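You operate a simulated robot arm through the tools that you are given. There is no shell and no other tool.

Carry out the task below with a simulated robot arm. There is one attempt and no reset: what you move stays moved.

## Task
Move the copper pipe from the lever socket to the bench vice and grip it.
Fine: Open the vice and stand the blue tube on the bench beside it. Free the socket lever and leave it free. The pipe stands upright between the jaws; close them on it, fingers clear. Drop or knock over nothing. Set down upright: blue tube, copper pipe.
Where things are to end (x, y in the base frame): blue tube within 7 cm of [94, -14].
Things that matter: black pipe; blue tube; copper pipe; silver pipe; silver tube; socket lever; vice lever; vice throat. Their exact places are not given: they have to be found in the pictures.

It is judged by the outcome, as a careful person would: the job done as asked, and still so three seconds after it is handed in. It fails if anything else is knocked over, pushed out of place, dropped, spilled or broken.

## Robot
A 6-joint arm with a two-finger parallel gripper on a trunk, on a base that drives. Base frame: it is fixed to the floor where the robot stands at the start and does not move with it; the origin is under the middle of the robot, x ahead of it, y to its left, z up. Lengths are in cm, angles in degrees, forces in N, time in s.
Its first joint turns from -166.0 to 166.0 degrees. Places, roughly: black pipe [125, 100, 100]; silver pipe [125, 100, 100]; socket lever [100, 0, 90]; vice lever [60, 0, 90]; vice throat [80, -10, 90]. Payload 3.91 kg.
The TCP is the grasp point between the finger pads, 3 cm short of the fingertips. In the tool frame z runs along the fingers and y along their closing line. The gripper opens to 11 cm. The fingers are 2 cm wide and 1 cm thick; the gripper's body (4.8 by 11.2 cm) begins 5.5 cm behind the TCP.
Orientation is that of the tool frame in the base frame, as a unit quaternion [x, y, z, w]. With the fingers straight down and closing along the base's y, the tool's x points along the base's -x, its y along +y and its z along -z.

## Interface
- The arm moves only by the tool drive_tool. Its argument "targets" is text: rows parted by semicolons, each of 6 numbers parted by spaces: the shift along the base's x, y, z in units of 20 mm (1.0 is 20 mm), then the turn, a rotation vector about the base's x, y, z in units of 8 degrees (1.0 is 8 degrees). In form: x y z ax ay az; .... A call has 1 to 20 rows; each row shifts and turns the commanded pose from where the row before left it. "claw" is the closure, from 0 (fully open) to 1 (shut), set as the call begins (left out, the last holds). A call with a number of a shift or a turn outside -1 to 1 is refused whole. Each row takes 0.2 s and may step no farther than 5 cm and 8.6 degrees from the row before; otherwise, or with a gripper value out of range, the whole call is refused. Where a pose cannot be reached the arm comes as near as it can. A force on the tool above 40 N (or 10 N above the force at the start of the call, whichever is more), or a blocked arm, ends the call early, and 0.2 s more pass. Each finger travels about 15.3 cm/s and halts on what it meets, pressing with about 43 N; the grip force reading is that of the motor and also rises with nothing between the fingers. The clock runs only during rows and for 0.2 s after the last one: add rows that do not move to give the fingers time. It gives the time, the measured TCP pose, the force on the tool (base axes), the opening and the grip force at its end, in the units of the frame above (readings bear some noise), with the torque about the TCP (base axes, N m) and any sound that the robot's microphone picked up.
- Cameras (640 x 400 px; columns grow to the right, rows downward): "scene" is now at [21.16, 20.09, 139.02]; the picture's right is [-0.47, -0.88, 0.00], its down [-0.40, 0.22, -0.89] and it looks along [0.78, -0.42, -0.46] (base axes); focal length 277 px, centre (320, 200). "wrist" rides on the gripper at [7.2, 1.7, -10.3] in the tool frame; the picture's right is [-0.23, 0.97, 0.00], its down [-0.76, -0.18, -0.62] and it looks along [-0.61, -0.14, 0.78] (tool axes); focal length 222 px, centre (320, 200).
- camera(camera): a new picture of that camera. The clock stands still meanwhile.
- drive_base(legs): drives the robot by 1 to 6 legs, each [ahead, turn to the left] in cm and degrees, along the robot's own axes; the way and the turn of a leg run together, so that a leg with both is an arc; at most 150 cm and 180 degrees a leg. The arm and the cameras ride along, it lands a little off, and it stops where it bumps. It gives what a move gives.
- pan_tilt(pan, tilt): turns the head with the scene camera to pan (to the left, within 120 degrees either way) and tilt (down, from -29 to 69), counted from straight ahead of the robot. It gives what a move gives.
- probe_pixels(camera, pixels): for up to 12 pixels [column, row] of the newest picture of that camera ("zoom" is the newest enlarged one), the place [x, y, z] in the base frame of the surface seen there, good to about 0.3 cm, but the place of the scene camera against the robot may be out by one fixed shift of up to 1.8 cm in any direction. The clock stands still meanwhile.
- inspect(camera, box): a new picture of the part [left, top, right, bottom] of that camera's present view, enlarged. The clock stands still meanwhile.
- job_done(): hands the job in; it is judged then, once.

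Leave the gripper open and the arm clear of the work at the hand-in unless told otherwise.

The tools are called after "Call:" as a command line: name --argument value ..., lists and objects as JSON in quotes. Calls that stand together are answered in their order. drive_tool: Moves the arm, as the interface text tells. Its arguments: {"type":"object","properties":{"targets":{"type":"string"},"claw":{"type":"number"}},"required":["targets"]} The other tools are called the same way: drive_base (legs) drives the base; pan_tilt (pan, tilt) turns the head that bears the scene camera; camera (camera) takes a picture; probe_pixels (camera, pixels) gives the place of the surface under pixels of a picture; inspect (camera, box) takes an enlarged picture of a part of a camera's view; job_done () hands the job in.

At the start:

```text
time: 0.0
tool_pos: [63.38, -4.34, 124.51]
tcp_rot: [0.0, 1.0, 0.0, 0.0]
ft_force: [0.8, 0.3, -0.9]
moment: [0.01, 0.0, 0.04]
gripper_width: 10.99
grasp_force: 0.1
robot x, y, heading: [0.34, 0.06, 0.0]
head pan, tilt: [-28.3, 27.3]
```

scene: 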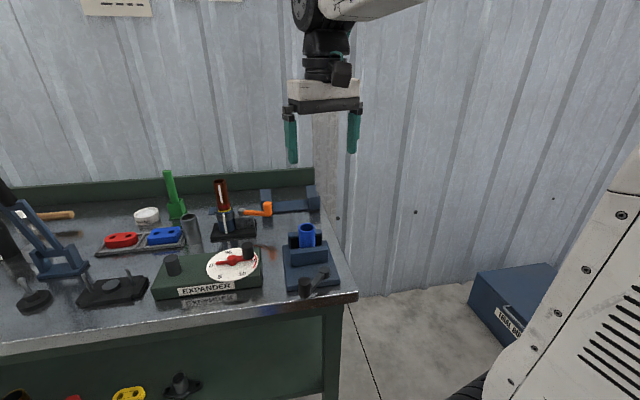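
wrist: 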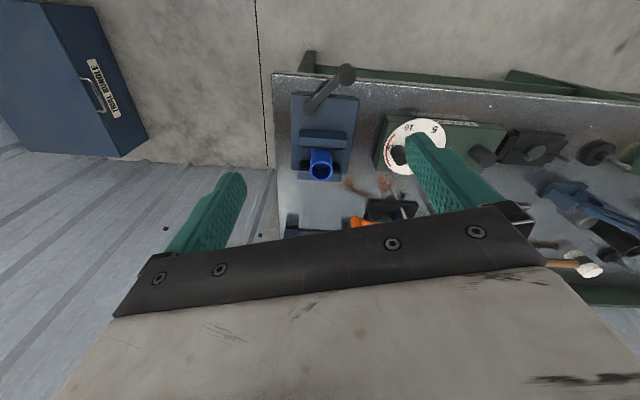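

I see a bench with a vice holding a blue tube near (307,240), a copper pipe in a socket near (222,200) with an orange lever at (255,210). I'll enlarge these areas first.

Call:
inspect --camera "scene" --box '[180, 160, 360, 310]'

Call:
inspect --camera "wrist" --box '[260, 40, 450, 240]'

```text
2.67 times, centred on (270, 235) of scene
```

zoom: 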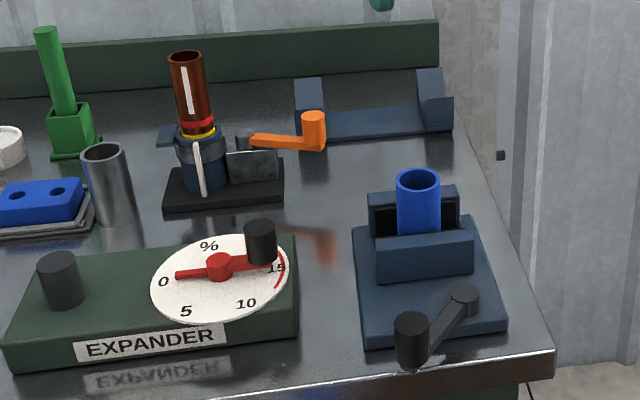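

```text
2.00 times, centred on (355, 140) of wrist
```

zoom: 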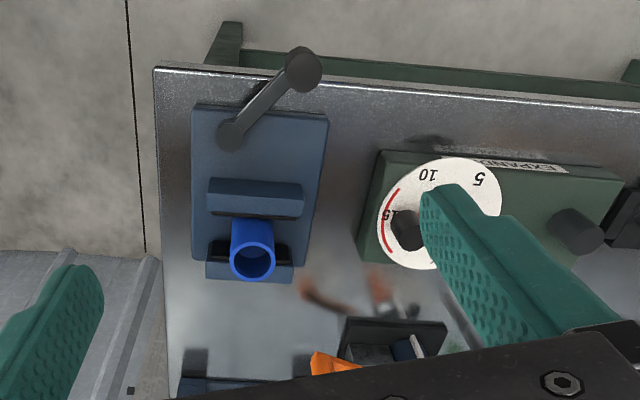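

The vice has a two-jaw throat with the blue tube in it and a black crank; the socket has an orange lever. I'll turn the head to look around the room for notes and the other pipes.

Call:
pan_tilt --pan 40 --tilt 20

Call:
camera --camera "scene"

Call:
pan_tilt --pan 0 --tilt 10

Call:
camera --camera "scene"

Call:
inspect --camera "scene" --box '[220, 60, 460, 210]'

```text
time: 1.4
tool_pos: [63.43, -4.53, 124.51]
tcp_rot: [0.0, 1.0, 0.0, -0.001]
ft_force: [-0.2, 0.1, -0.7]
moment: [-0.02, -0.03, 0.02]
gripper_width: 11.01
grasp_force: 0.0
robot x, y, heading: [0.33, -0.08, 0.1]
head pan, tilt: [40.0, 20.0]
```

```text
taken
```

scene: 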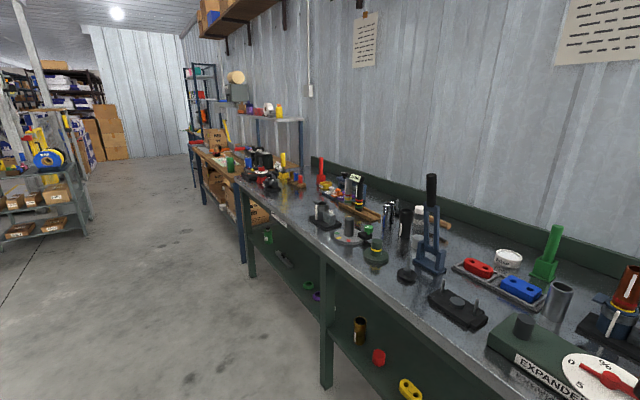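

```text
time: 2.5
tool_pos: [63.41, -4.52, 124.59]
tcp_rot: [0.0, 1.0, 0.0, 0.0]
ft_force: [0.0, 0.9, 1.0]
moment: [-0.03, 0.01, 0.02]
gripper_width: 11.03
grasp_force: 0.1
robot x, y, heading: [-0.12, -0.04, -0.1]
head pan, tilt: [0.0, 10.0]
```

```text
taken
```

scene: 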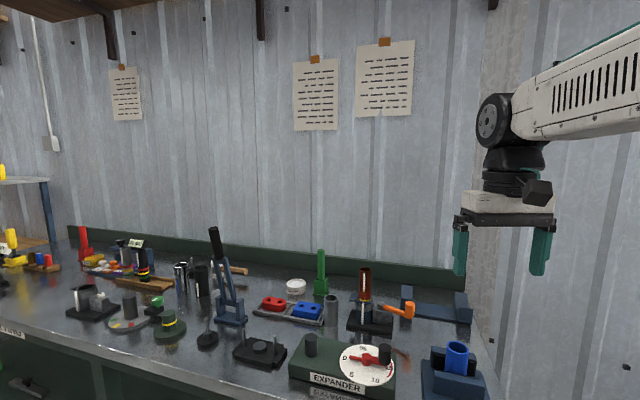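

```text
2.67 times, centred on (340, 135) of scene
```

zoom: 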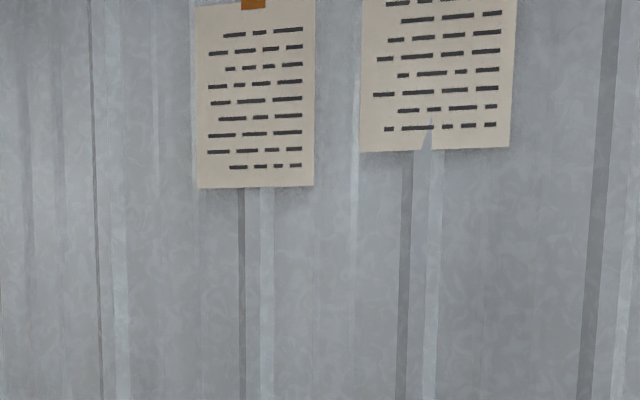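

The wall notes bear no readable text. Now I'll aim the head at the vice and socket, and measure.

Call:
pan_tilt --pan -20 --tilt 35

Call:
camera --camera "scene"

```text
time: 3.4
tool_pos: [63.35, -4.42, 124.62]
tcp_rot: [0.0, 1.0, 0.001, 0.0]
ft_force: [1.0, -0.3, -0.2]
moment: [0.02, -0.01, -0.02]
gripper_width: 10.98
grasp_force: 0.1
robot x, y, heading: [0.08, -0.01, -0.1]
head pan, tilt: [-20.0, 35.0]
```

```text
taken
```

scene: 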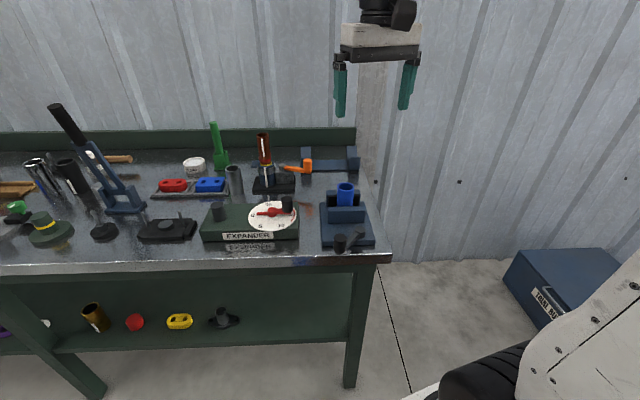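

Call:
inspect --camera "scene" --box '[290, 150, 400, 260]'

Call:
inspect --camera "scene" --box '[220, 120, 340, 210]'

Call:
probe_pixels --camera "scene" --pixels '[[264, 140], [264, 155], [267, 172], [274, 190], [308, 165], [290, 169], [232, 180], [347, 187], [347, 198], [340, 242], [360, 234], [330, 240]]'

```text
3.64 times, centred on (345, 205) of scene
```

zoom: 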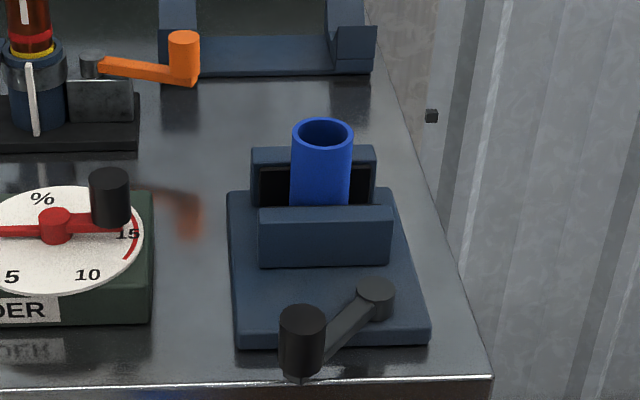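

```text
4.44 times, centred on (280, 165) of scene
```

zoom: 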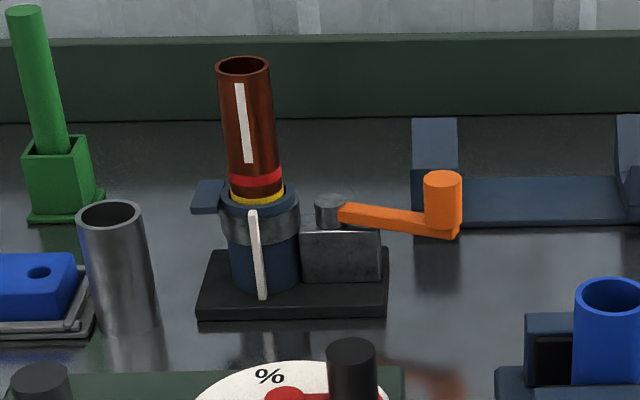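

```text
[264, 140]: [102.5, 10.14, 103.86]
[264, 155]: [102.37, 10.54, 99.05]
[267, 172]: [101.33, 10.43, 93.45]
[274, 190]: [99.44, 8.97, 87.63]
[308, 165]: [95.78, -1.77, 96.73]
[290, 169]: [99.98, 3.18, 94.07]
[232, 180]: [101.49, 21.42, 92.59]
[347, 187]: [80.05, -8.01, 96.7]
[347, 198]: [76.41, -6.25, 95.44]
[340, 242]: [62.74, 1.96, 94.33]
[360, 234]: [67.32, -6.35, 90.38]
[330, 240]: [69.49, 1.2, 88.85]
```

The vice jaws close along x, with a horizontal crank whose black knob is near [62.7, 2, 94]. I'll tip the tool 24° and lower it 8 cm so the wrist camera looks almost straight down on the vice.

Call:
drive_tool --targets "0 0 -1 0 1 0; 0 0 -1 0 1 0; 0 0 -1 0 1 0; 0 0 -1 0 0 0"

Call:
camera --camera "wrist"

```text
time: 4.3
tool_pos: [63.38, -4.34, 116.68]
tcp_rot: [0.0, 0.978, 0.0, -0.209]
ft_force: [-1.0, -0.4, -0.5]
moment: [0.01, -0.02, 0.03]
gripper_width: 11.0
grasp_force: 0.1
robot x, y, heading: [-0.25, 0.32, 0.1]
head pan, tilt: [-20.0, 35.0]
```

```text
taken
```

wrist: 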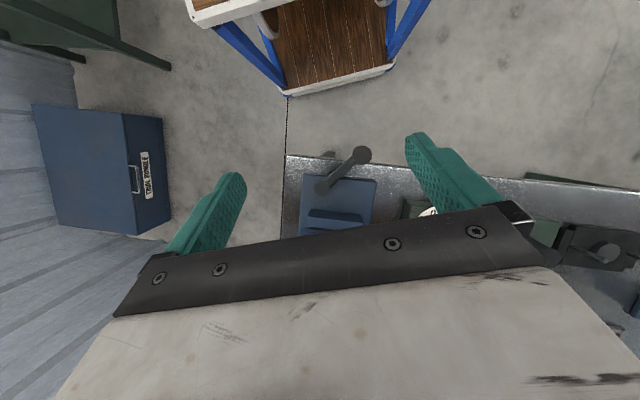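

The gripper hides the vice from here. I'll undo the tilt and draw back a little for a better look.

Call:
drive_tool --targets "-1 0 0 0 -1 0; -1 0 0 0 -1 0; -1 0 0 0 -1 0; 0 0 -0.4 0 0 0"

Call:
camera --camera "wrist"

Call:
inspect --camera "wrist" --box '[250, 60, 450, 220]'

```text
time: 5.3
tool_pos: [57.41, -4.41, 115.78]
tcp_rot: [0.0, 1.0, -0.001, 0.001]
ft_force: [-0.3, -0.3, -0.3]
moment: [-0.01, -0.02, 0.0]
gripper_width: 10.99
grasp_force: 0.0
robot x, y, heading: [0.04, -0.08, -0.0]
head pan, tilt: [-20.0, 35.0]
```

```text
taken
```

wrist: 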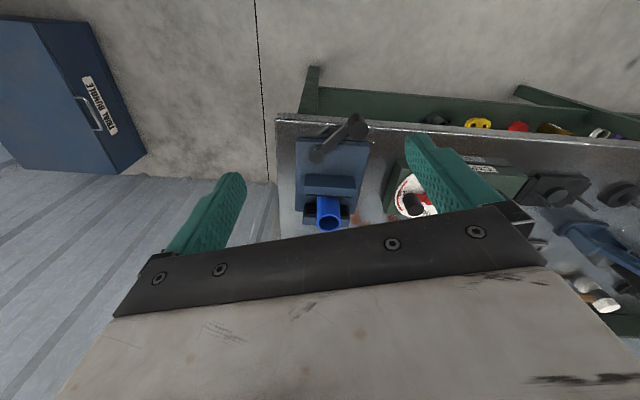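

```text
2.50 times, centred on (350, 140) of wrist
```

zoom: 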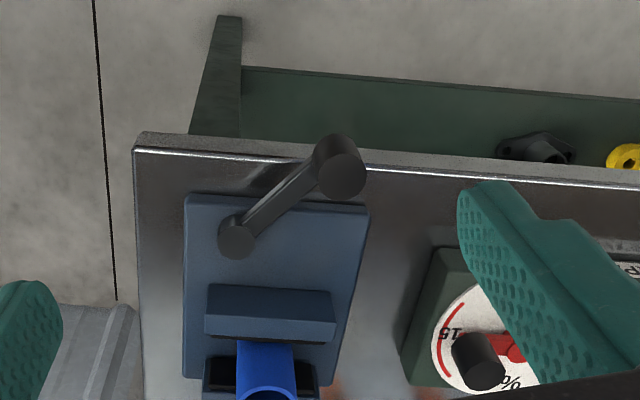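

Clear view. I'll probe the crank's knob and pivot, the base plate, the jaws and the tube in this wrist zoom, which does not bear the scene camera's shift.

Call:
probe_pixels --camera "zoom" --pixels '[[343, 180], [322, 180], [364, 175], [237, 243], [270, 205], [265, 310], [190, 240], [365, 215], [210, 330], [332, 325], [268, 392], [215, 375]]'

Call:
probe_pixels --camera "wrist" --pixels '[[353, 130], [328, 208], [329, 224], [306, 217], [347, 216], [290, 200], [372, 190], [276, 150], [315, 165], [283, 212]]'

```text
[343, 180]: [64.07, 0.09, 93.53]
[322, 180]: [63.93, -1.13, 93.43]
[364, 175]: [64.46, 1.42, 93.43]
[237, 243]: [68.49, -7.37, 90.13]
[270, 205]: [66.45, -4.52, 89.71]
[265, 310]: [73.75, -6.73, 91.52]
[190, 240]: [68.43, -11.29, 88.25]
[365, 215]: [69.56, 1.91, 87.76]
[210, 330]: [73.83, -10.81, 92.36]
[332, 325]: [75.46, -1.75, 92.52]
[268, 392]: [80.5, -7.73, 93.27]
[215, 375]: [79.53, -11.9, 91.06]
```

```text
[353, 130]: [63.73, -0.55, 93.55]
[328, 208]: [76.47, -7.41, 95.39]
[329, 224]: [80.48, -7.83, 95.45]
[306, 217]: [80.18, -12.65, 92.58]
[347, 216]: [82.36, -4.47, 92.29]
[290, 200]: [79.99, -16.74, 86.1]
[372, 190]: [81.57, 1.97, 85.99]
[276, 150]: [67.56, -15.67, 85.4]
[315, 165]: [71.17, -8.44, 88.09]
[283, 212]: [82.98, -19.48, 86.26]
```

The knob top is at about [64.0, 0.1, 93.5], the pivot at [68.5, -7.4, 90], so the lever is about 8.8 cm long. Next I bring the open gripper over the knob, stopping at z 97.

Call:
drive_tool --targets "0.84 0.57 0 0 0 0; 0.84 0.57 0 0 0 0; 0.84 0.57 0 0 0 0; 0.83 0.57 0 0 0 0; 0 0 -1 0 0 0; 0 0 -1 0 0 0; 0 0 -1 0 0 0; 0 0 -1 0 0 0; 0 0 -1 0 0 0; 0 0 -1 0 0 0; 0 0 -1 0 0 0; 0 0 -1 0 0 0; 0 0 -1 0 0 0; 0 0 0 0 0 0" --claw 0

Call:
camera --camera "wrist"

Call:
inspect --camera "scene" --box '[290, 150, 400, 260]'

```text
time: 8.3
tool_pos: [64.02, 0.13, 97.77]
tcp_rot: [0.0, 1.0, 0.0, 0.0]
ft_force: [0.5, 1.1, -0.3]
moment: [0.03, -0.01, 0.0]
gripper_width: 11.01
grasp_force: 0.1
robot x, y, heading: [0.04, -0.36, -0.1]
head pan, tilt: [-20.0, 35.0]
```

```text
taken
```

wrist: 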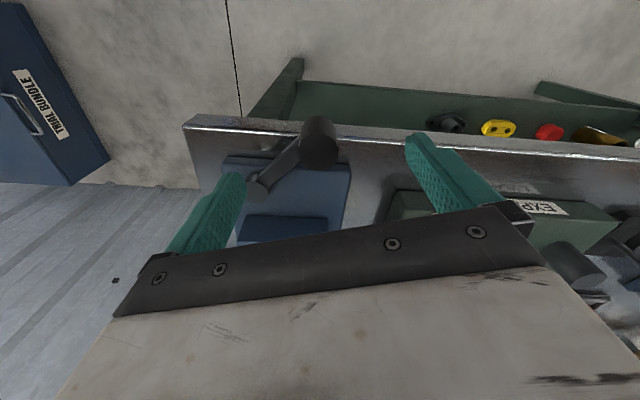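

```text
3.64 times, centred on (345, 205) of scene
```

zoom: 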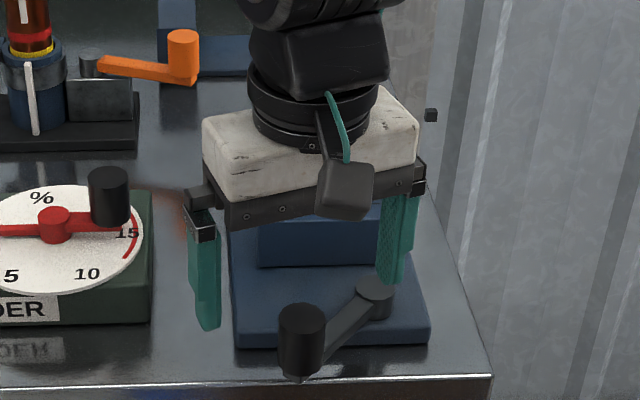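

The knob sits between the fingers near (320,145) in the wrist picture. I'll probe its rim to check before lowering.

Call:
probe_pixels --camera "wrist" --pixels '[[320, 122], [318, 150], [305, 145], [335, 150], [318, 165], [265, 185], [290, 165]]'

```text
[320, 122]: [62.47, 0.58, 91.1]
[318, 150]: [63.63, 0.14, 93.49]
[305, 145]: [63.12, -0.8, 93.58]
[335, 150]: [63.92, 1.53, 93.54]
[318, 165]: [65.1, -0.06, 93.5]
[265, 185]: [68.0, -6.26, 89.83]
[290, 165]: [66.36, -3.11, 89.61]
```

Knob centre is about [63.9, 0.2], diameter about 2.8. Lower 4 cm, then close on it.

Call:
drive_tool --targets "0 0 -1 0 0 0; 0 0 -1 0 0 0; 0 0 0 0 0 0"

Call:
drive_tool --targets "0 0 0 0 0 0; 0 0 0 0 0 0; 0 0 0 0 0 0; 0 0 0 0 0 0" --claw 1

Call:
camera --camera "wrist"

```text
time: 9.2
tool_pos: [63.98, 0.25, 93.81]
tcp_rot: [0.0, 1.0, 0.0, 0.0]
ft_force: [-0.3, -0.6, 0.7]
moment: [-0.01, 0.0, 0.0]
gripper_width: 10.98
grasp_force: 0.0
robot x, y, heading: [-0.09, 0.04, 0.1]
head pan, tilt: [-20.0, 35.0]
```

```text
time: 10.2
tool_pos: [64.04, 0.05, 93.72]
tcp_rot: [0.0, 1.0, 0.0, 0.0]
ft_force: [3.7, -5.0, -3.5]
moment: [-0.05, -0.34, 0.07]
gripper_width: 2.94
grasp_force: 44.9
robot x, y, heading: [0.02, 0.07, 0.1]
head pan, tilt: [-20.0, 35.0]
```

```text
taken
```

wrist: 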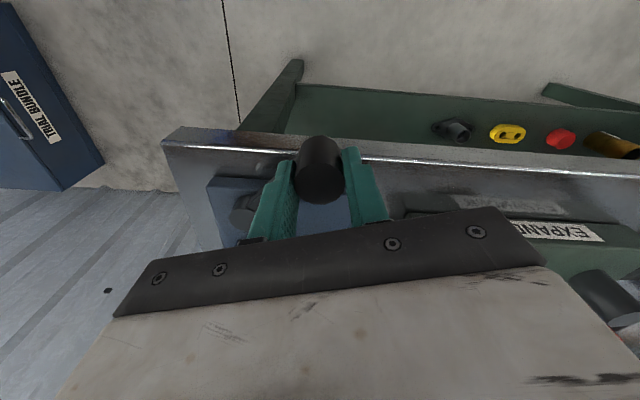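

Gripped at 2.94 cm. From the layout, the crank can only swing freely counter-clockwise (knob toward the robot, then to the right), since the other way it meets the jaw. I'll test with two 6° steps about the pivot [68.4, -7.3].

Call:
drive_tool --targets "-0.372 -0.254 0 0 0 0.75; -0.346 -0.29 0 0 0 0.75"

Call:
inspect --camera "scene" --box '[290, 150, 400, 260]'

```text
time: 10.8
tool_pos: [62.58, -0.83, 93.74]
tcp_rot: [-0.105, 0.994, 0.0, -0.001]
ft_force: [2.7, 3.5, -4.2]
moment: [0.0, 0.38, -0.26]
gripper_width: 2.96
grasp_force: 45.2
robot x, y, heading: [0.11, 0.06, 0.3]
head pan, tilt: [-20.0, 35.0]
```

```text
3.64 times, centred on (345, 205) of scene
```

zoom: 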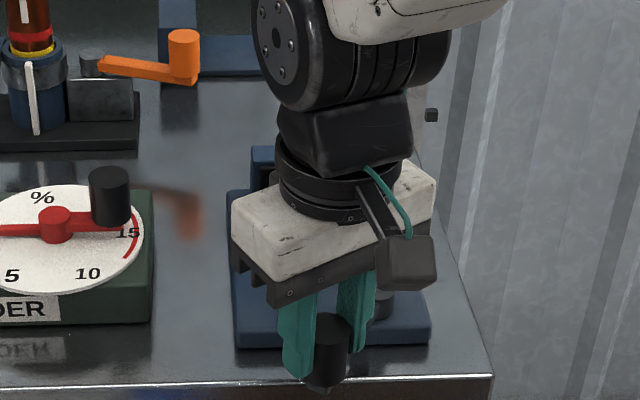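

It turned with little force. I'll continue in 6° steps to about 42° of total swing and look at the jaws.

Call:
drive_tool --targets "-0.314 -0.325 0 0 0 0.75; -0.278 -0.356 0 0 0 0.75; -0.24 -0.383 0 0 0 0.75; -0.198 -0.406 0 0 0 0.75; -0.155 -0.424 0 0 0 0.75"

Call:
camera --camera "wrist"

Call:
inspect --camera "scene" --box '[290, 150, 400, 260]'

```text
time: 11.2
tool_pos: [62.18, -1.17, 93.62]
tcp_rot: [-0.16, 0.987, 0.001, 0.003]
ft_force: [9.1, 24.5, -14.7]
moment: [0.37, -0.71, -0.64]
gripper_width: 2.96
grasp_force: 45.3
robot x, y, heading: [-0.14, -0.05, 0.2]
head pan, tilt: [-20.0, 35.0]
stopped in row 2: the force on the tool passed its limit at 78 N (the readings are from after the stop); the commanded pose is now the measured one
```

```text
taken
```

wrist: 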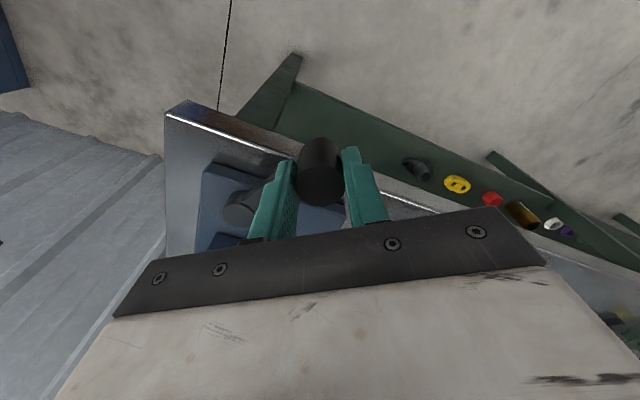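

```text
3.64 times, centred on (345, 205) of scene
```

zoom: 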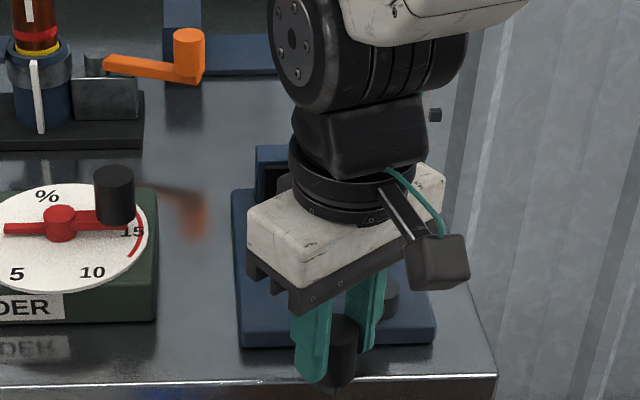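

It stopped hard after about 14° (knob now at about 135° round the pivot), so that end is a stop. I'll try the other way gently, clockwise, first back to where it was and a little past.

Call:
drive_tool --targets "0.335 0.29 0 0 0 -0.75; 0.366 0.271 0 0 0 -0.75; 0.392 0.231 0 0 0 -0.75"

Call:
camera --camera "wrist"

Call:
inspect --camera "scene" --box '[290, 150, 400, 260]'

```text
time: 12.0
tool_pos: [64.23, 0.47, 93.76]
tcp_rot: [-0.003, 1.0, 0.001, 0.001]
ft_force: [-15.4, 18.4, -3.3]
moment: [-0.02, 1.3, -0.21]
gripper_width: 2.94
grasp_force: 45.1
robot x, y, heading: [0.1, -0.2, 0.2]
head pan, tilt: [-20.0, 35.0]
```

```text
taken
```

wrist: 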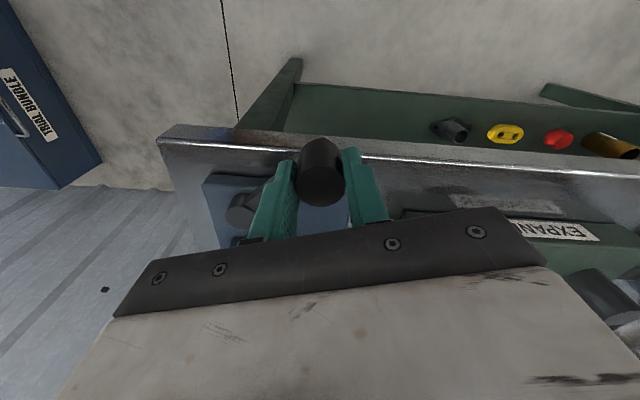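

```text
3.64 times, centred on (345, 205) of scene
```

zoom: 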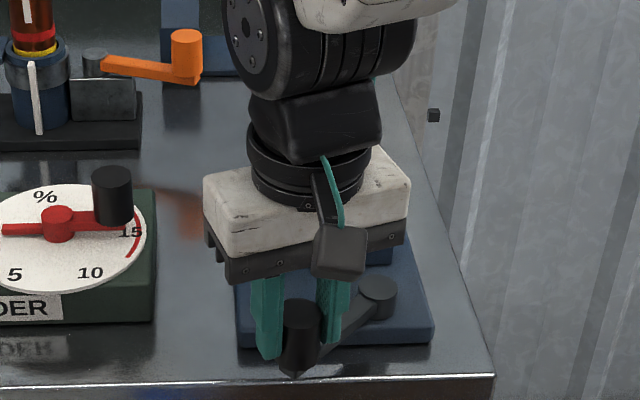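

Some sideways force built up (about 24 N, mostly radial), so I'll re-measure the pivot from this view before going further.

Call:
inspect --camera "wrist" --box '[160, 110, 400, 260]'

Call:
probe_pixels --camera "zoom" --pixels '[[215, 265], [215, 295], [185, 265], [245, 225], [420, 165], [435, 165]]'

```text
2.67 times, centred on (280, 185) of wrist
```

zoom: 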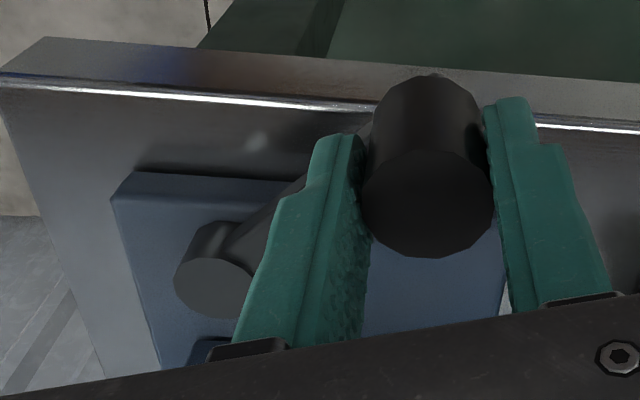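

```text
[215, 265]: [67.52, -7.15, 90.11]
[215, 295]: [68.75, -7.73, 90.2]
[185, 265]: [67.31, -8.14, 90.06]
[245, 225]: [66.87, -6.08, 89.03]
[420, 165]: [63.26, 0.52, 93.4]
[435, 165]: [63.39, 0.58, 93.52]
```

The pivot is nearer [68.5, -7.6] with a radius of about 9.0. One more clockwise step with that radius to feel the resistance.

Call:
drive_tool --targets "0.43 0.185 0 0 0 -0.75; 0 0 0 0 0 0"

```text
time: 12.6
tool_pos: [65.17, 0.67, 93.82]
tcp_rot: [0.049, 0.999, 0.001, 0.002]
ft_force: [-13.0, 24.0, -11.3]
moment: [0.08, 0.97, -0.22]
gripper_width: 2.95
grasp_force: 44.6
robot x, y, heading: [0.25, 0.27, 0.4]
head pan, tilt: [-20.0, 35.0]
```

It moved freely along the arc; only an outward (radial) push remains, so the true radius is slightly larger. I'll continue two steps with 9.15 cm.

Call:
drive_tool --targets "0.375 0.21 0 0 0 -0.75; 0.465 0.105 0 0 0 -0.75; 0 0 0 0 0 0"

Call:
camera --camera "wrist"

Call:
camera --camera "scene"

```text
time: 13.4
tool_pos: [66.97, 1.22, 93.82]
tcp_rot: [0.154, 0.988, 0.0, 0.003]
ft_force: [-2.3, 8.9, -15.6]
moment: [-0.52, -0.2, -0.15]
gripper_width: 2.95
grasp_force: 44.9
robot x, y, heading: [0.08, 0.17, -0.1]
head pan, tilt: [-20.0, 35.0]
```

```text
taken
```

wrist: 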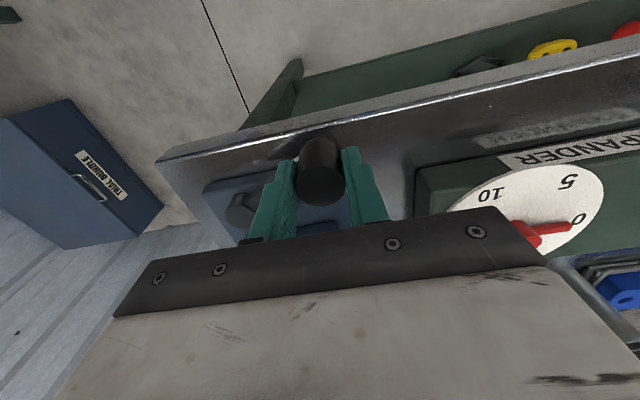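

```text
taken
```

scene: 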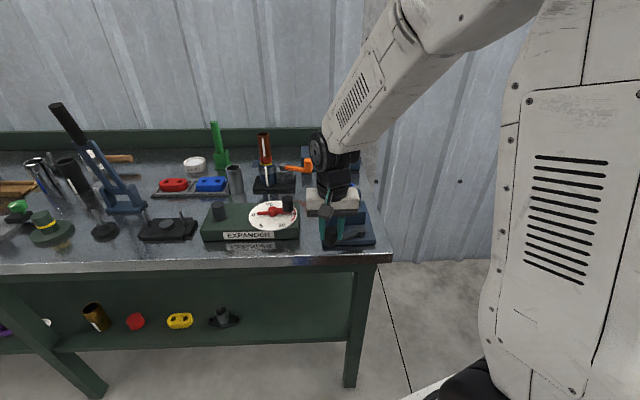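

The crank now follows easily. The expander box is close on the left of this view (edge about (415,190)); I'll probe its edges so the outer finger does not touch it.

Call:
probe_pixels --camera "wrist" --pixels '[[417, 170], [418, 200], [440, 170], [500, 180], [540, 235], [240, 210], [235, 200], [325, 185], [310, 230], [372, 185], [208, 185]]'

Call:
inspect --camera "scene" --box '[270, 150, 400, 260]'

```text
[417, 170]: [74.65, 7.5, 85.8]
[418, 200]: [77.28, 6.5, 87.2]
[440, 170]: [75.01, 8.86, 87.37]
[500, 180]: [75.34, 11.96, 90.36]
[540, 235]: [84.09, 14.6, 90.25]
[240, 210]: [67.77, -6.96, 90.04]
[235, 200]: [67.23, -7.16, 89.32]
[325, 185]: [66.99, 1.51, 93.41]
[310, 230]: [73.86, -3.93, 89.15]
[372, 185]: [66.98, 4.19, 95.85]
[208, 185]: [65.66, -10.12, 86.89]
```

```text
3.64 times, centred on (335, 205) of scene
```

zoom: 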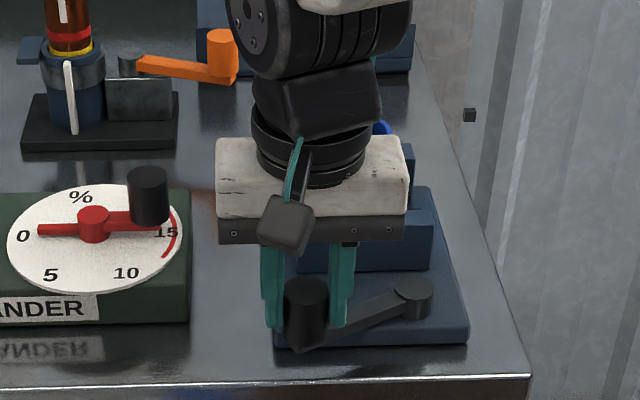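

The expander starts at x≈74, y≥6.5, so there's clearance. Continue clockwise three more steps.

Call:
drive_tool --targets "0.478 0.025 -0.04 0 0 -0.75; 0.475 0.008 0 0 0 -0.75; 0.473 -0.041 0 0 0 -0.75; 0 0 0 0 0 0"

Call:
inspect --camera "scene" --box '[270, 150, 400, 260]'

Call:
camera --camera "wrist"

```text
time: 14.4
tool_pos: [69.83, 1.4, 93.75]
tcp_rot: [0.307, 0.952, 0.001, 0.003]
ft_force: [-0.2, 8.3, 8.9]
moment: [0.03, 0.71, -0.17]
gripper_width: 2.96
grasp_force: 45.2
robot x, y, heading: [0.2, -0.13, 0.2]
head pan, tilt: [-20.0, 35.0]
```

```text
3.64 times, centred on (335, 205) of scene
```

zoom: 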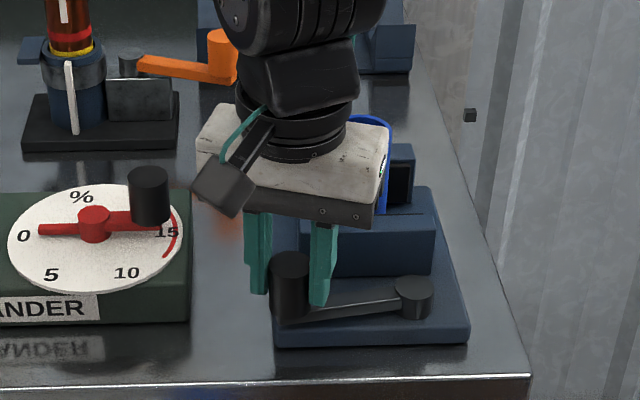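

```text
taken
```

wrist: 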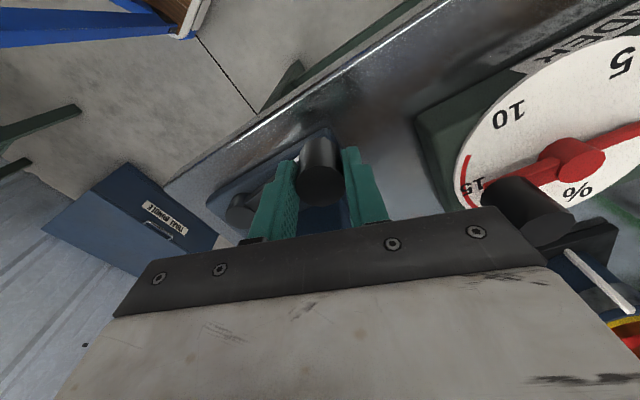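

Still easy. The blue tube remains upright. I'll probe the dial knob height (wrist (525,195)) and the tube, then continue.

Call:
probe_pixels --camera "wrist" --pixels '[[540, 225], [515, 195], [430, 130], [320, 185], [240, 215]]'

Call:
probe_pixels --camera "zoom" --pixels '[[380, 122], [400, 170], [400, 235], [425, 222], [412, 285], [290, 260], [340, 250]]'

```text
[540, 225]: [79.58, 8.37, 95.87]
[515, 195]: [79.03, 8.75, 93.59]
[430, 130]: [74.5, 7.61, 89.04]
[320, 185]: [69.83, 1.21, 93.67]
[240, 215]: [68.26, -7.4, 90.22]
```

```text
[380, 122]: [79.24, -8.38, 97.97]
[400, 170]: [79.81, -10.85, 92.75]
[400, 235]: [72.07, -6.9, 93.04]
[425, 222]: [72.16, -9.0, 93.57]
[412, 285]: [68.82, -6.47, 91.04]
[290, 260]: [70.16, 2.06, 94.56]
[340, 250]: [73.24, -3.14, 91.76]
```

Continue clockwise two more steps, watching force.

Call:
drive_tool --targets "0.467 -0.091 0 0 0 -0.75; 0.454 -0.139 0 0 0 -0.75; 0 0 0 0 0 0"

Call:
inspect --camera "scene" --box '[270, 150, 400, 260]'

```text
time: 15.3
tool_pos: [71.23, 0.83, 93.78]
tcp_rot: [0.404, 0.915, -0.002, -0.002]
ft_force: [-12.0, 2.7, 14.9]
moment: [0.53, 0.79, 0.32]
gripper_width: 2.98
grasp_force: 44.8
robot x, y, heading: [-0.46, 0.09, 0.0]
head pan, tilt: [-20.0, 35.0]
stopped in row 3: the force on the tool passed its limit at 40 N (the readings are from after the stop); the commanded pose is now the measured one
```

```text
3.64 times, centred on (335, 205) of scene
```

zoom: 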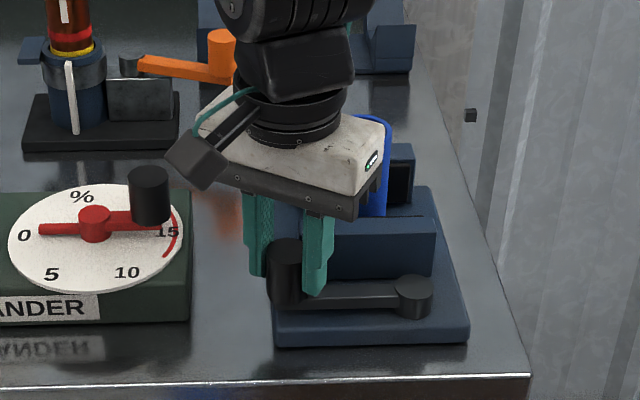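

A stop at about 72° round the pivot, likely the open end (63° of total travel). I'll release by opening only to about 5 cm, then lift.

Call:
drive_tool --targets "0 0 0 0 0 0; 0 0 0 0 0 0" --claw 0.55

Call:
drive_tool --targets "0 0 0.5 0 0 0; 0 0 1 0 0 0; 0 0 1 0 0 0; 0 0 1 0 0 0; 0 0 1 0 0 0; 0 0 1 0 0 0; -0.5 0 1 0 0 1; -1 0 1 0 0 1; -1 0 1 0 0 1; -1 0 1 0 0 1; -1 0 1 0 0 1; -1 0 1 0 0 1"

Call:
camera --camera "wrist"

Call:
inspect --camera "scene" --box '[290, 150, 400, 260]'

```text
time: 15.9
tool_pos: [71.23, 0.92, 93.59]
tcp_rot: [0.403, 0.915, -0.002, 0.0]
ft_force: [0.9, -0.3, -0.8]
moment: [0.01, -0.01, 0.01]
gripper_width: 4.97
grasp_force: 0.1
robot x, y, heading: [-0.26, 0.07, 0.3]
head pan, tilt: [-20.0, 35.0]
```

```text
time: 18.5
tool_pos: [60.37, 0.88, 116.71]
tcp_rot: [-0.004, 1.0, -0.001, -0.001]
ft_force: [0.0, -0.3, -0.5]
moment: [0.0, 0.03, 0.02]
gripper_width: 4.97
grasp_force: 0.1
robot x, y, heading: [0.11, 0.11, 0.2]
head pan, tilt: [-20.0, 35.0]
```

```text
taken
```

wrist: 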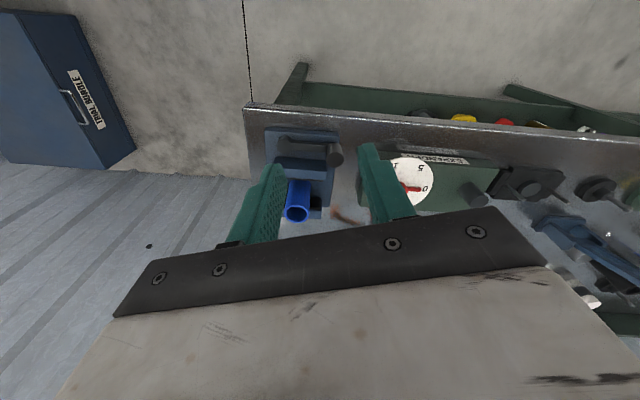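

```text
3.64 times, centred on (345, 205) of scene
```

zoom: 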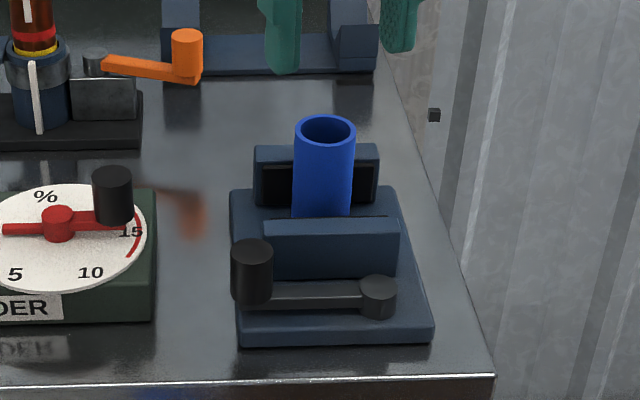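

The front jaw has moved toward the robot, and the gap beside the tube is wider: the vice is open. Let me measure the tube and jaws from the wrist camera.

Call:
inspect --camera "wrist" --box '[240, 110, 400, 230]'

Call:
probe_pixels --camera "wrist" --pixels '[[297, 205], [300, 195], [289, 212], [305, 212], [313, 212], [300, 165], [310, 200], [335, 155], [280, 160], [325, 165], [297, 215], [300, 183]]'

```text
3.33 times, centred on (320, 170) of wrist
```

zoom: 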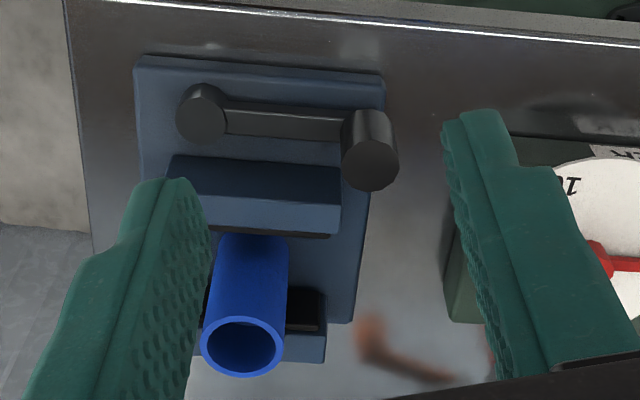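

```text
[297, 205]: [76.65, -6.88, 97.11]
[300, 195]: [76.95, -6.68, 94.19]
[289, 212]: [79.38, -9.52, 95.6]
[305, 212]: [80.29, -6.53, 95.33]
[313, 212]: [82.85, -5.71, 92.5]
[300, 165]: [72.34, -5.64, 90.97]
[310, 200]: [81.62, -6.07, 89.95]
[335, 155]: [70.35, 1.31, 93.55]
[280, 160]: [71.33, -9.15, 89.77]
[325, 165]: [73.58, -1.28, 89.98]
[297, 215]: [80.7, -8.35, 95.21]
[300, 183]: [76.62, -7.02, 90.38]
```

The tube is about 4.4 cm wide, centred near [78.7, -7.6], with its top at z≈97.2; jaw tops are at 92.5. I'll check the drop-off area near [94, -14] and the cradle behind it with the scene camera.

Call:
camera --camera "scene"

Call:
probe_pixels --camera "scene" --pixels '[[332, 172], [353, 165], [305, 152], [352, 170], [360, 180], [369, 185], [375, 200], [385, 235], [335, 180], [345, 175], [315, 165], [318, 172]]'

Call:
inspect --camera "scene" --box '[280, 130, 400, 220]'

```text
taken
```

scene: 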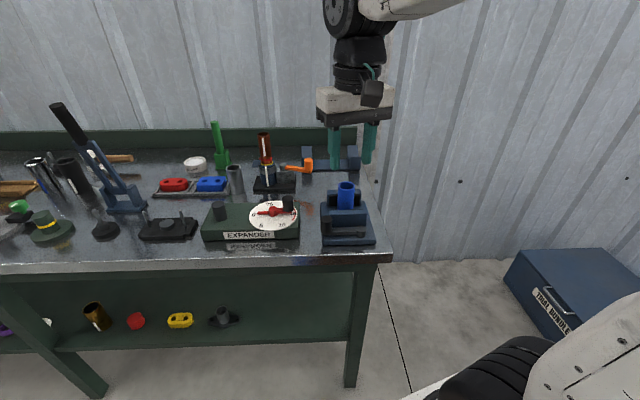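

```text
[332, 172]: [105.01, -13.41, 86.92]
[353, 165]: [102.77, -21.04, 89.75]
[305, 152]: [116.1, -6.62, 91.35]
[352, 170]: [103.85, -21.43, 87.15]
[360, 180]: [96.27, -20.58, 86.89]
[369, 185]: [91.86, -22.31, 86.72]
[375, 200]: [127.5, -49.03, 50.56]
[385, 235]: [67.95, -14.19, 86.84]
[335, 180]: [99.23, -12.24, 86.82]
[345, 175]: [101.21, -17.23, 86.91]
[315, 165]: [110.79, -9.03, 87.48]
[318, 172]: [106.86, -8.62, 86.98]
```

```text
4.44 times, centred on (340, 175) of scene
```

zoom: 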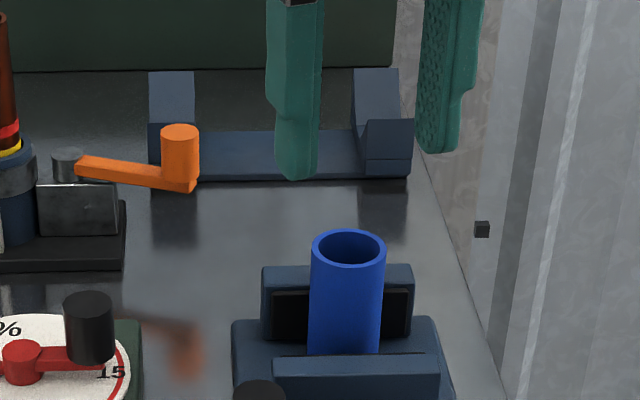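

The area at [94, -14] is clear (cradle begins near x 103). Now, with gripper fully open, I move over the tube and down to z≈100.7 for a check.

Call:
drive_tool --targets "0.917 -0.424 0 0 0 0; 0.917 -0.424 0 0 0 0; 0.917 -0.424 0 0 0 0; 0.917 -0.424 0 0 0 0; 0.917 -0.424 0 0 0 0; 0.917 -0.424 0 0 0 0; 0.917 -0.424 0 0 0 0; 0.917 -0.424 0 0 0 0; 0.917 -0.424 0 0 0 0; 0.917 -0.424 0 0 0 0; 0 0 -1 0 0 0; 0 0 -1 0 0 0; 0 0 -1 0 0 0; 0 0 -1 0 0 0; 0 0 -1 0 0 0; 0 0 -1 0 0 0; 0 0 -1 0 0 0; 0 0 -1 0 0 0; 0 0 0 0 0 0" --claw 0

Call:
camera --camera "wrist"

Call:
inspect --camera "scene" --box '[280, 130, 400, 220]'

```text
time: 22.5
tool_pos: [78.68, -7.67, 100.57]
tcp_rot: [-0.004, 1.0, -0.002, 0.0]
ft_force: [0.6, -0.4, 0.6]
moment: [0.01, 0.02, -0.01]
gripper_width: 10.99
grasp_force: 0.1
robot x, y, heading: [-0.04, 0.19, 0.1]
head pan, tilt: [-20.0, 35.0]
```

```text
taken
```

wrist: 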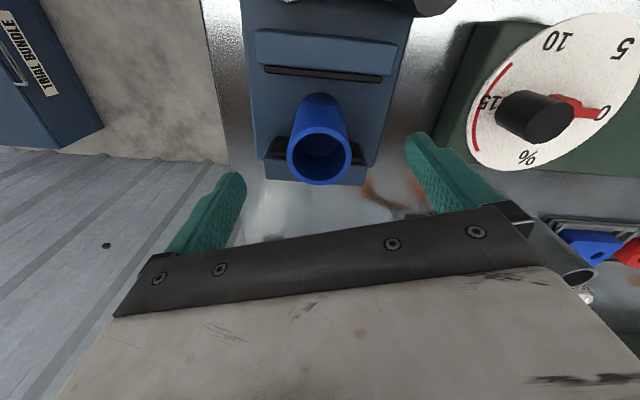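

```text
4.44 times, centred on (340, 175) of scene
```

zoom: 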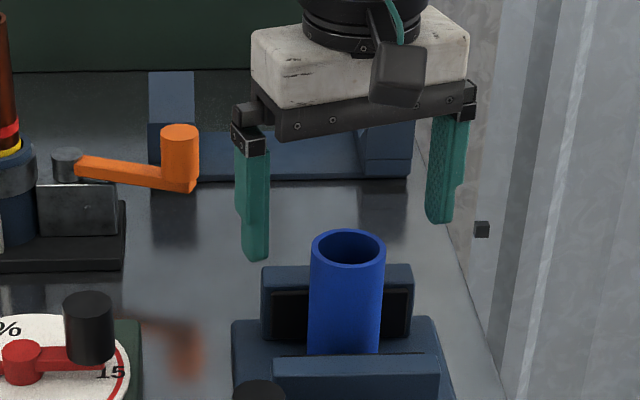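

The rim's centre at (320,158) works out to [78.6, -7.6], right under the TCP. Descend 6 cm, then close.

Call:
drive_tool --targets "0 0 -1 0 0 0; 0 0 -1 0 0 0; 0 0 -1 0 0 0; 0 0 0 0 0 0"

Call:
drive_tool --targets "0 0 0 0 0 0; 0 0 0 0 0 0; 0 0 0 0 0 0; 0 0 0 0 0 0" --claw 0.8

Call:
camera --camera "wrist"

```text
time: 23.5
tool_pos: [78.64, -7.67, 94.64]
tcp_rot: [-0.004, 1.0, -0.002, 0.0]
ft_force: [-0.1, -0.1, -0.1]
moment: [0.03, 0.04, 0.01]
gripper_width: 11.0
grasp_force: 0.1
robot x, y, heading: [0.04, 0.03, 0.3]
head pan, tilt: [-20.0, 35.0]
```

```text
time: 23.9
tool_pos: [78.63, -9.69, 94.68]
tcp_rot: [0.004, 1.0, -0.006, 0.002]
ft_force: [4.6, -80.5, -10.6]
moment: [-1.77, -0.36, -0.65]
gripper_width: 6.09
grasp_force: 39.4
robot x, y, heading: [-0.09, 0.2, -0.5]
head pan, tilt: [-20.0, 35.0]
stopped in row 1: the force on the tool passed its limit at 54 N (the readings are from after the stop); the commanded pose is now the measured one
```

```text
taken
```

wrist: 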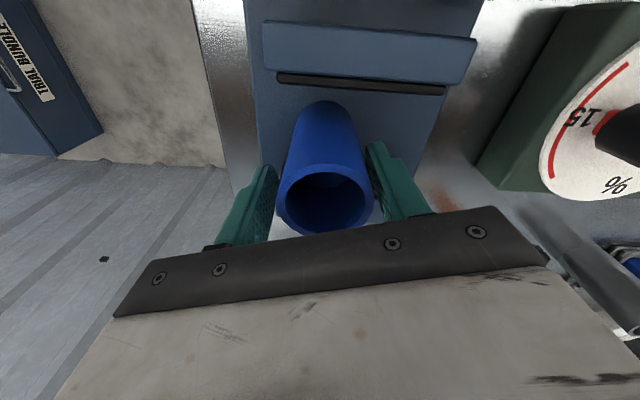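

Unexpected: the closing stopped early with -80 N along y, and both the TCP and the tube seem to have shifted toward -y. Before moving anything I'll look closely.

Call:
inspect --camera "wrist" --box '[210, 60, 450, 240]'

Call:
camera --camera "scene"

Call:
inspect --camera "scene" --box '[290, 150, 400, 260]'

```text
2.22 times, centred on (330, 150) of wrist
```

zoom: 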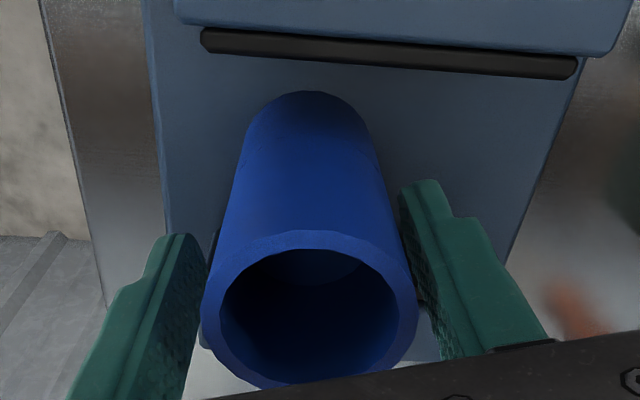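

```text
taken
```

scene: 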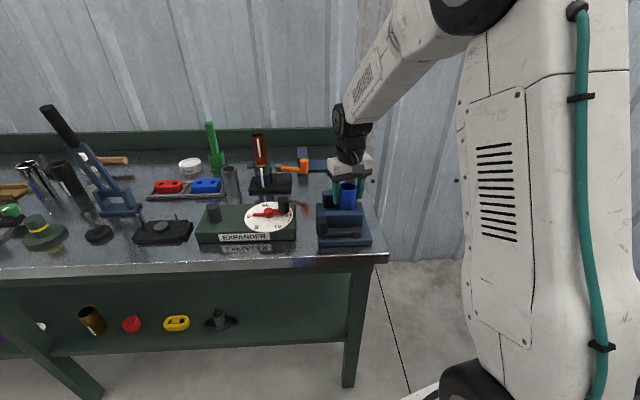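

```text
3.64 times, centred on (345, 205) of scene
```

zoom: 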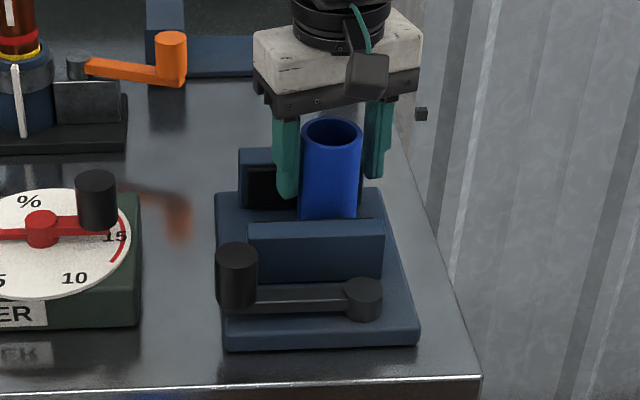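

I understand now: the jaws are yawed about 10° (front jaw runs from [73.8,-10.8] to [75.5,-1.75]), so the -y finger caught the end of the rear jaw and the reaction shoved the gripper, the +y finger carrying the tube about 1 cm. The tube still stands upright. I'll open the fingers straight away and check.

Call:
drive_tool --targets "0 0 0 0 0 0; 0 0 0 0 0 0; 0 0 0 0 0 0" --claw 0

Call:
camera --camera "wrist"

Call:
inspect --camera "scene" --box '[290, 150, 400, 260]'

```text
time: 24.6
tool_pos: [78.74, -8.48, 94.6]
tcp_rot: [0.0, 1.0, -0.003, 0.0]
ft_force: [-0.7, -0.1, -0.1]
moment: [-0.01, -0.02, 0.01]
gripper_width: 11.03
grasp_force: 0.2
robot x, y, heading: [0.04, 0.04, -0.0]
head pan, tilt: [-20.0, 35.0]
```

```text
taken
```

wrist: 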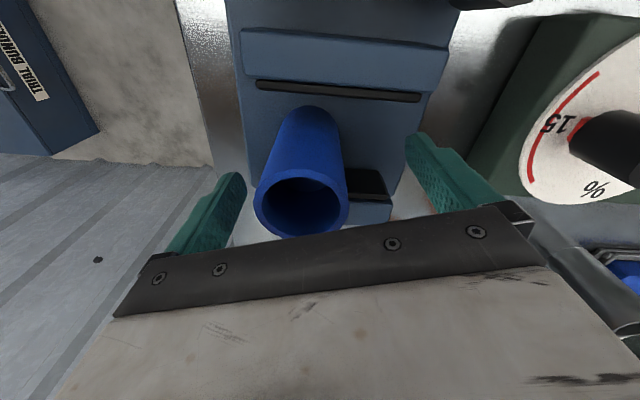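

```text
3.64 times, centred on (345, 205) of scene
```

zoom: 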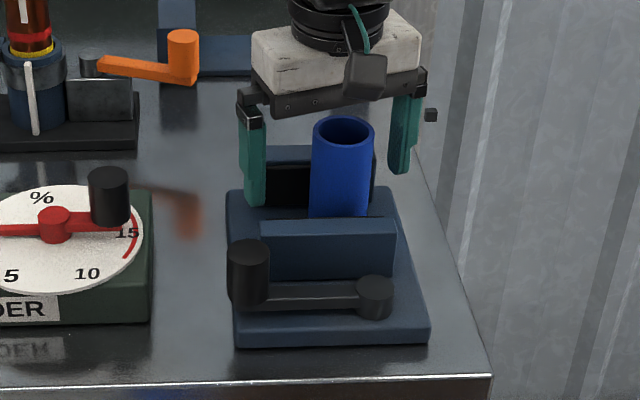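

The robot sprang back and the tube stands free at about [77.6, -9.1]. I'll lift 8 cm straight up, then yaw the tool to match the jaws and measure again.

Call:
drive_tool --targets "0 0 1 0 0 0; 0 0 1 0 0 0; 0 0 1 0 0 0; 0 0 1 0 0 0; -0.5 -0.3 0.5 0 0 -0.65; -0.2 0 0.5 0 0 -0.65; 0 0 0 0 0 0"

Call:
camera --camera "wrist"

Call:
inspect --camera "wrist" --box '[200, 20, 440, 200]'

```text
time: 26.2
tool_pos: [77.21, -8.95, 104.66]
tcp_rot: [0.09, 0.996, -0.003, 0.0]
ft_force: [0.5, 0.1, 0.1]
moment: [-0.03, 0.03, 0.02]
gripper_width: 11.02
grasp_force: 0.0
robot x, y, heading: [-0.17, -0.16, 0.0]
head pan, tilt: [-20.0, 35.0]
```

```text
taken
```

wrist: 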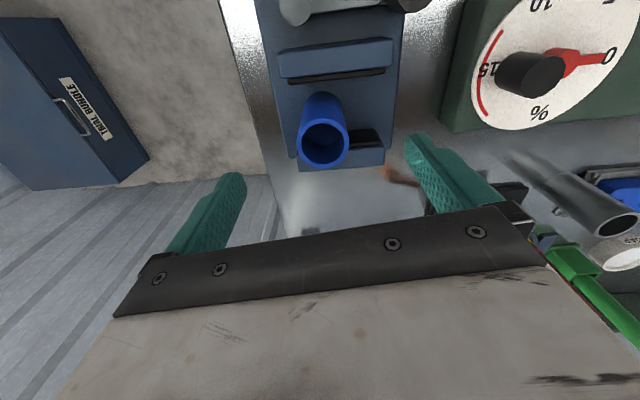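

```text
2.22 times, centred on (320, 110) of wrist
```

zoom: 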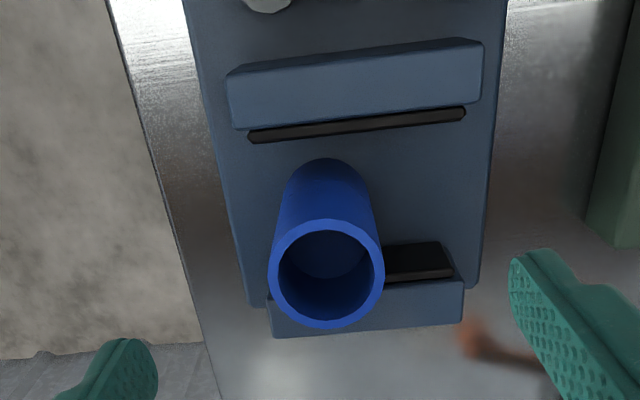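

Probing the jaw edges and rim for exact yaw and centre.

Call:
probe_pixels --camera "zoom" --pixels '[[240, 120], [475, 95], [240, 80], [470, 48], [275, 325], [455, 310], [395, 255], [445, 252], [325, 322], [277, 275], [378, 275], [326, 225]]'

Call:
probe_pixels --camera "wrist" --pixels '[[330, 100], [318, 100], [345, 112]]'

```text
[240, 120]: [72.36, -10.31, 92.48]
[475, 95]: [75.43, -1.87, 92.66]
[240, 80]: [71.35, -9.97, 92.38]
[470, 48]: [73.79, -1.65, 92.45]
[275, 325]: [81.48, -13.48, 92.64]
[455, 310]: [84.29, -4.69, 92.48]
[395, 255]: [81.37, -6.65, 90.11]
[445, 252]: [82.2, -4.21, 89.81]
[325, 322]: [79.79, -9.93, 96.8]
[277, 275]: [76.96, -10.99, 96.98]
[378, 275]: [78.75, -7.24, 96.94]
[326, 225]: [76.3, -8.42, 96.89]
```

```text
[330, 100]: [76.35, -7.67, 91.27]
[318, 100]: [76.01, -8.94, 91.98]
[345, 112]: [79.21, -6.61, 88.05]
```

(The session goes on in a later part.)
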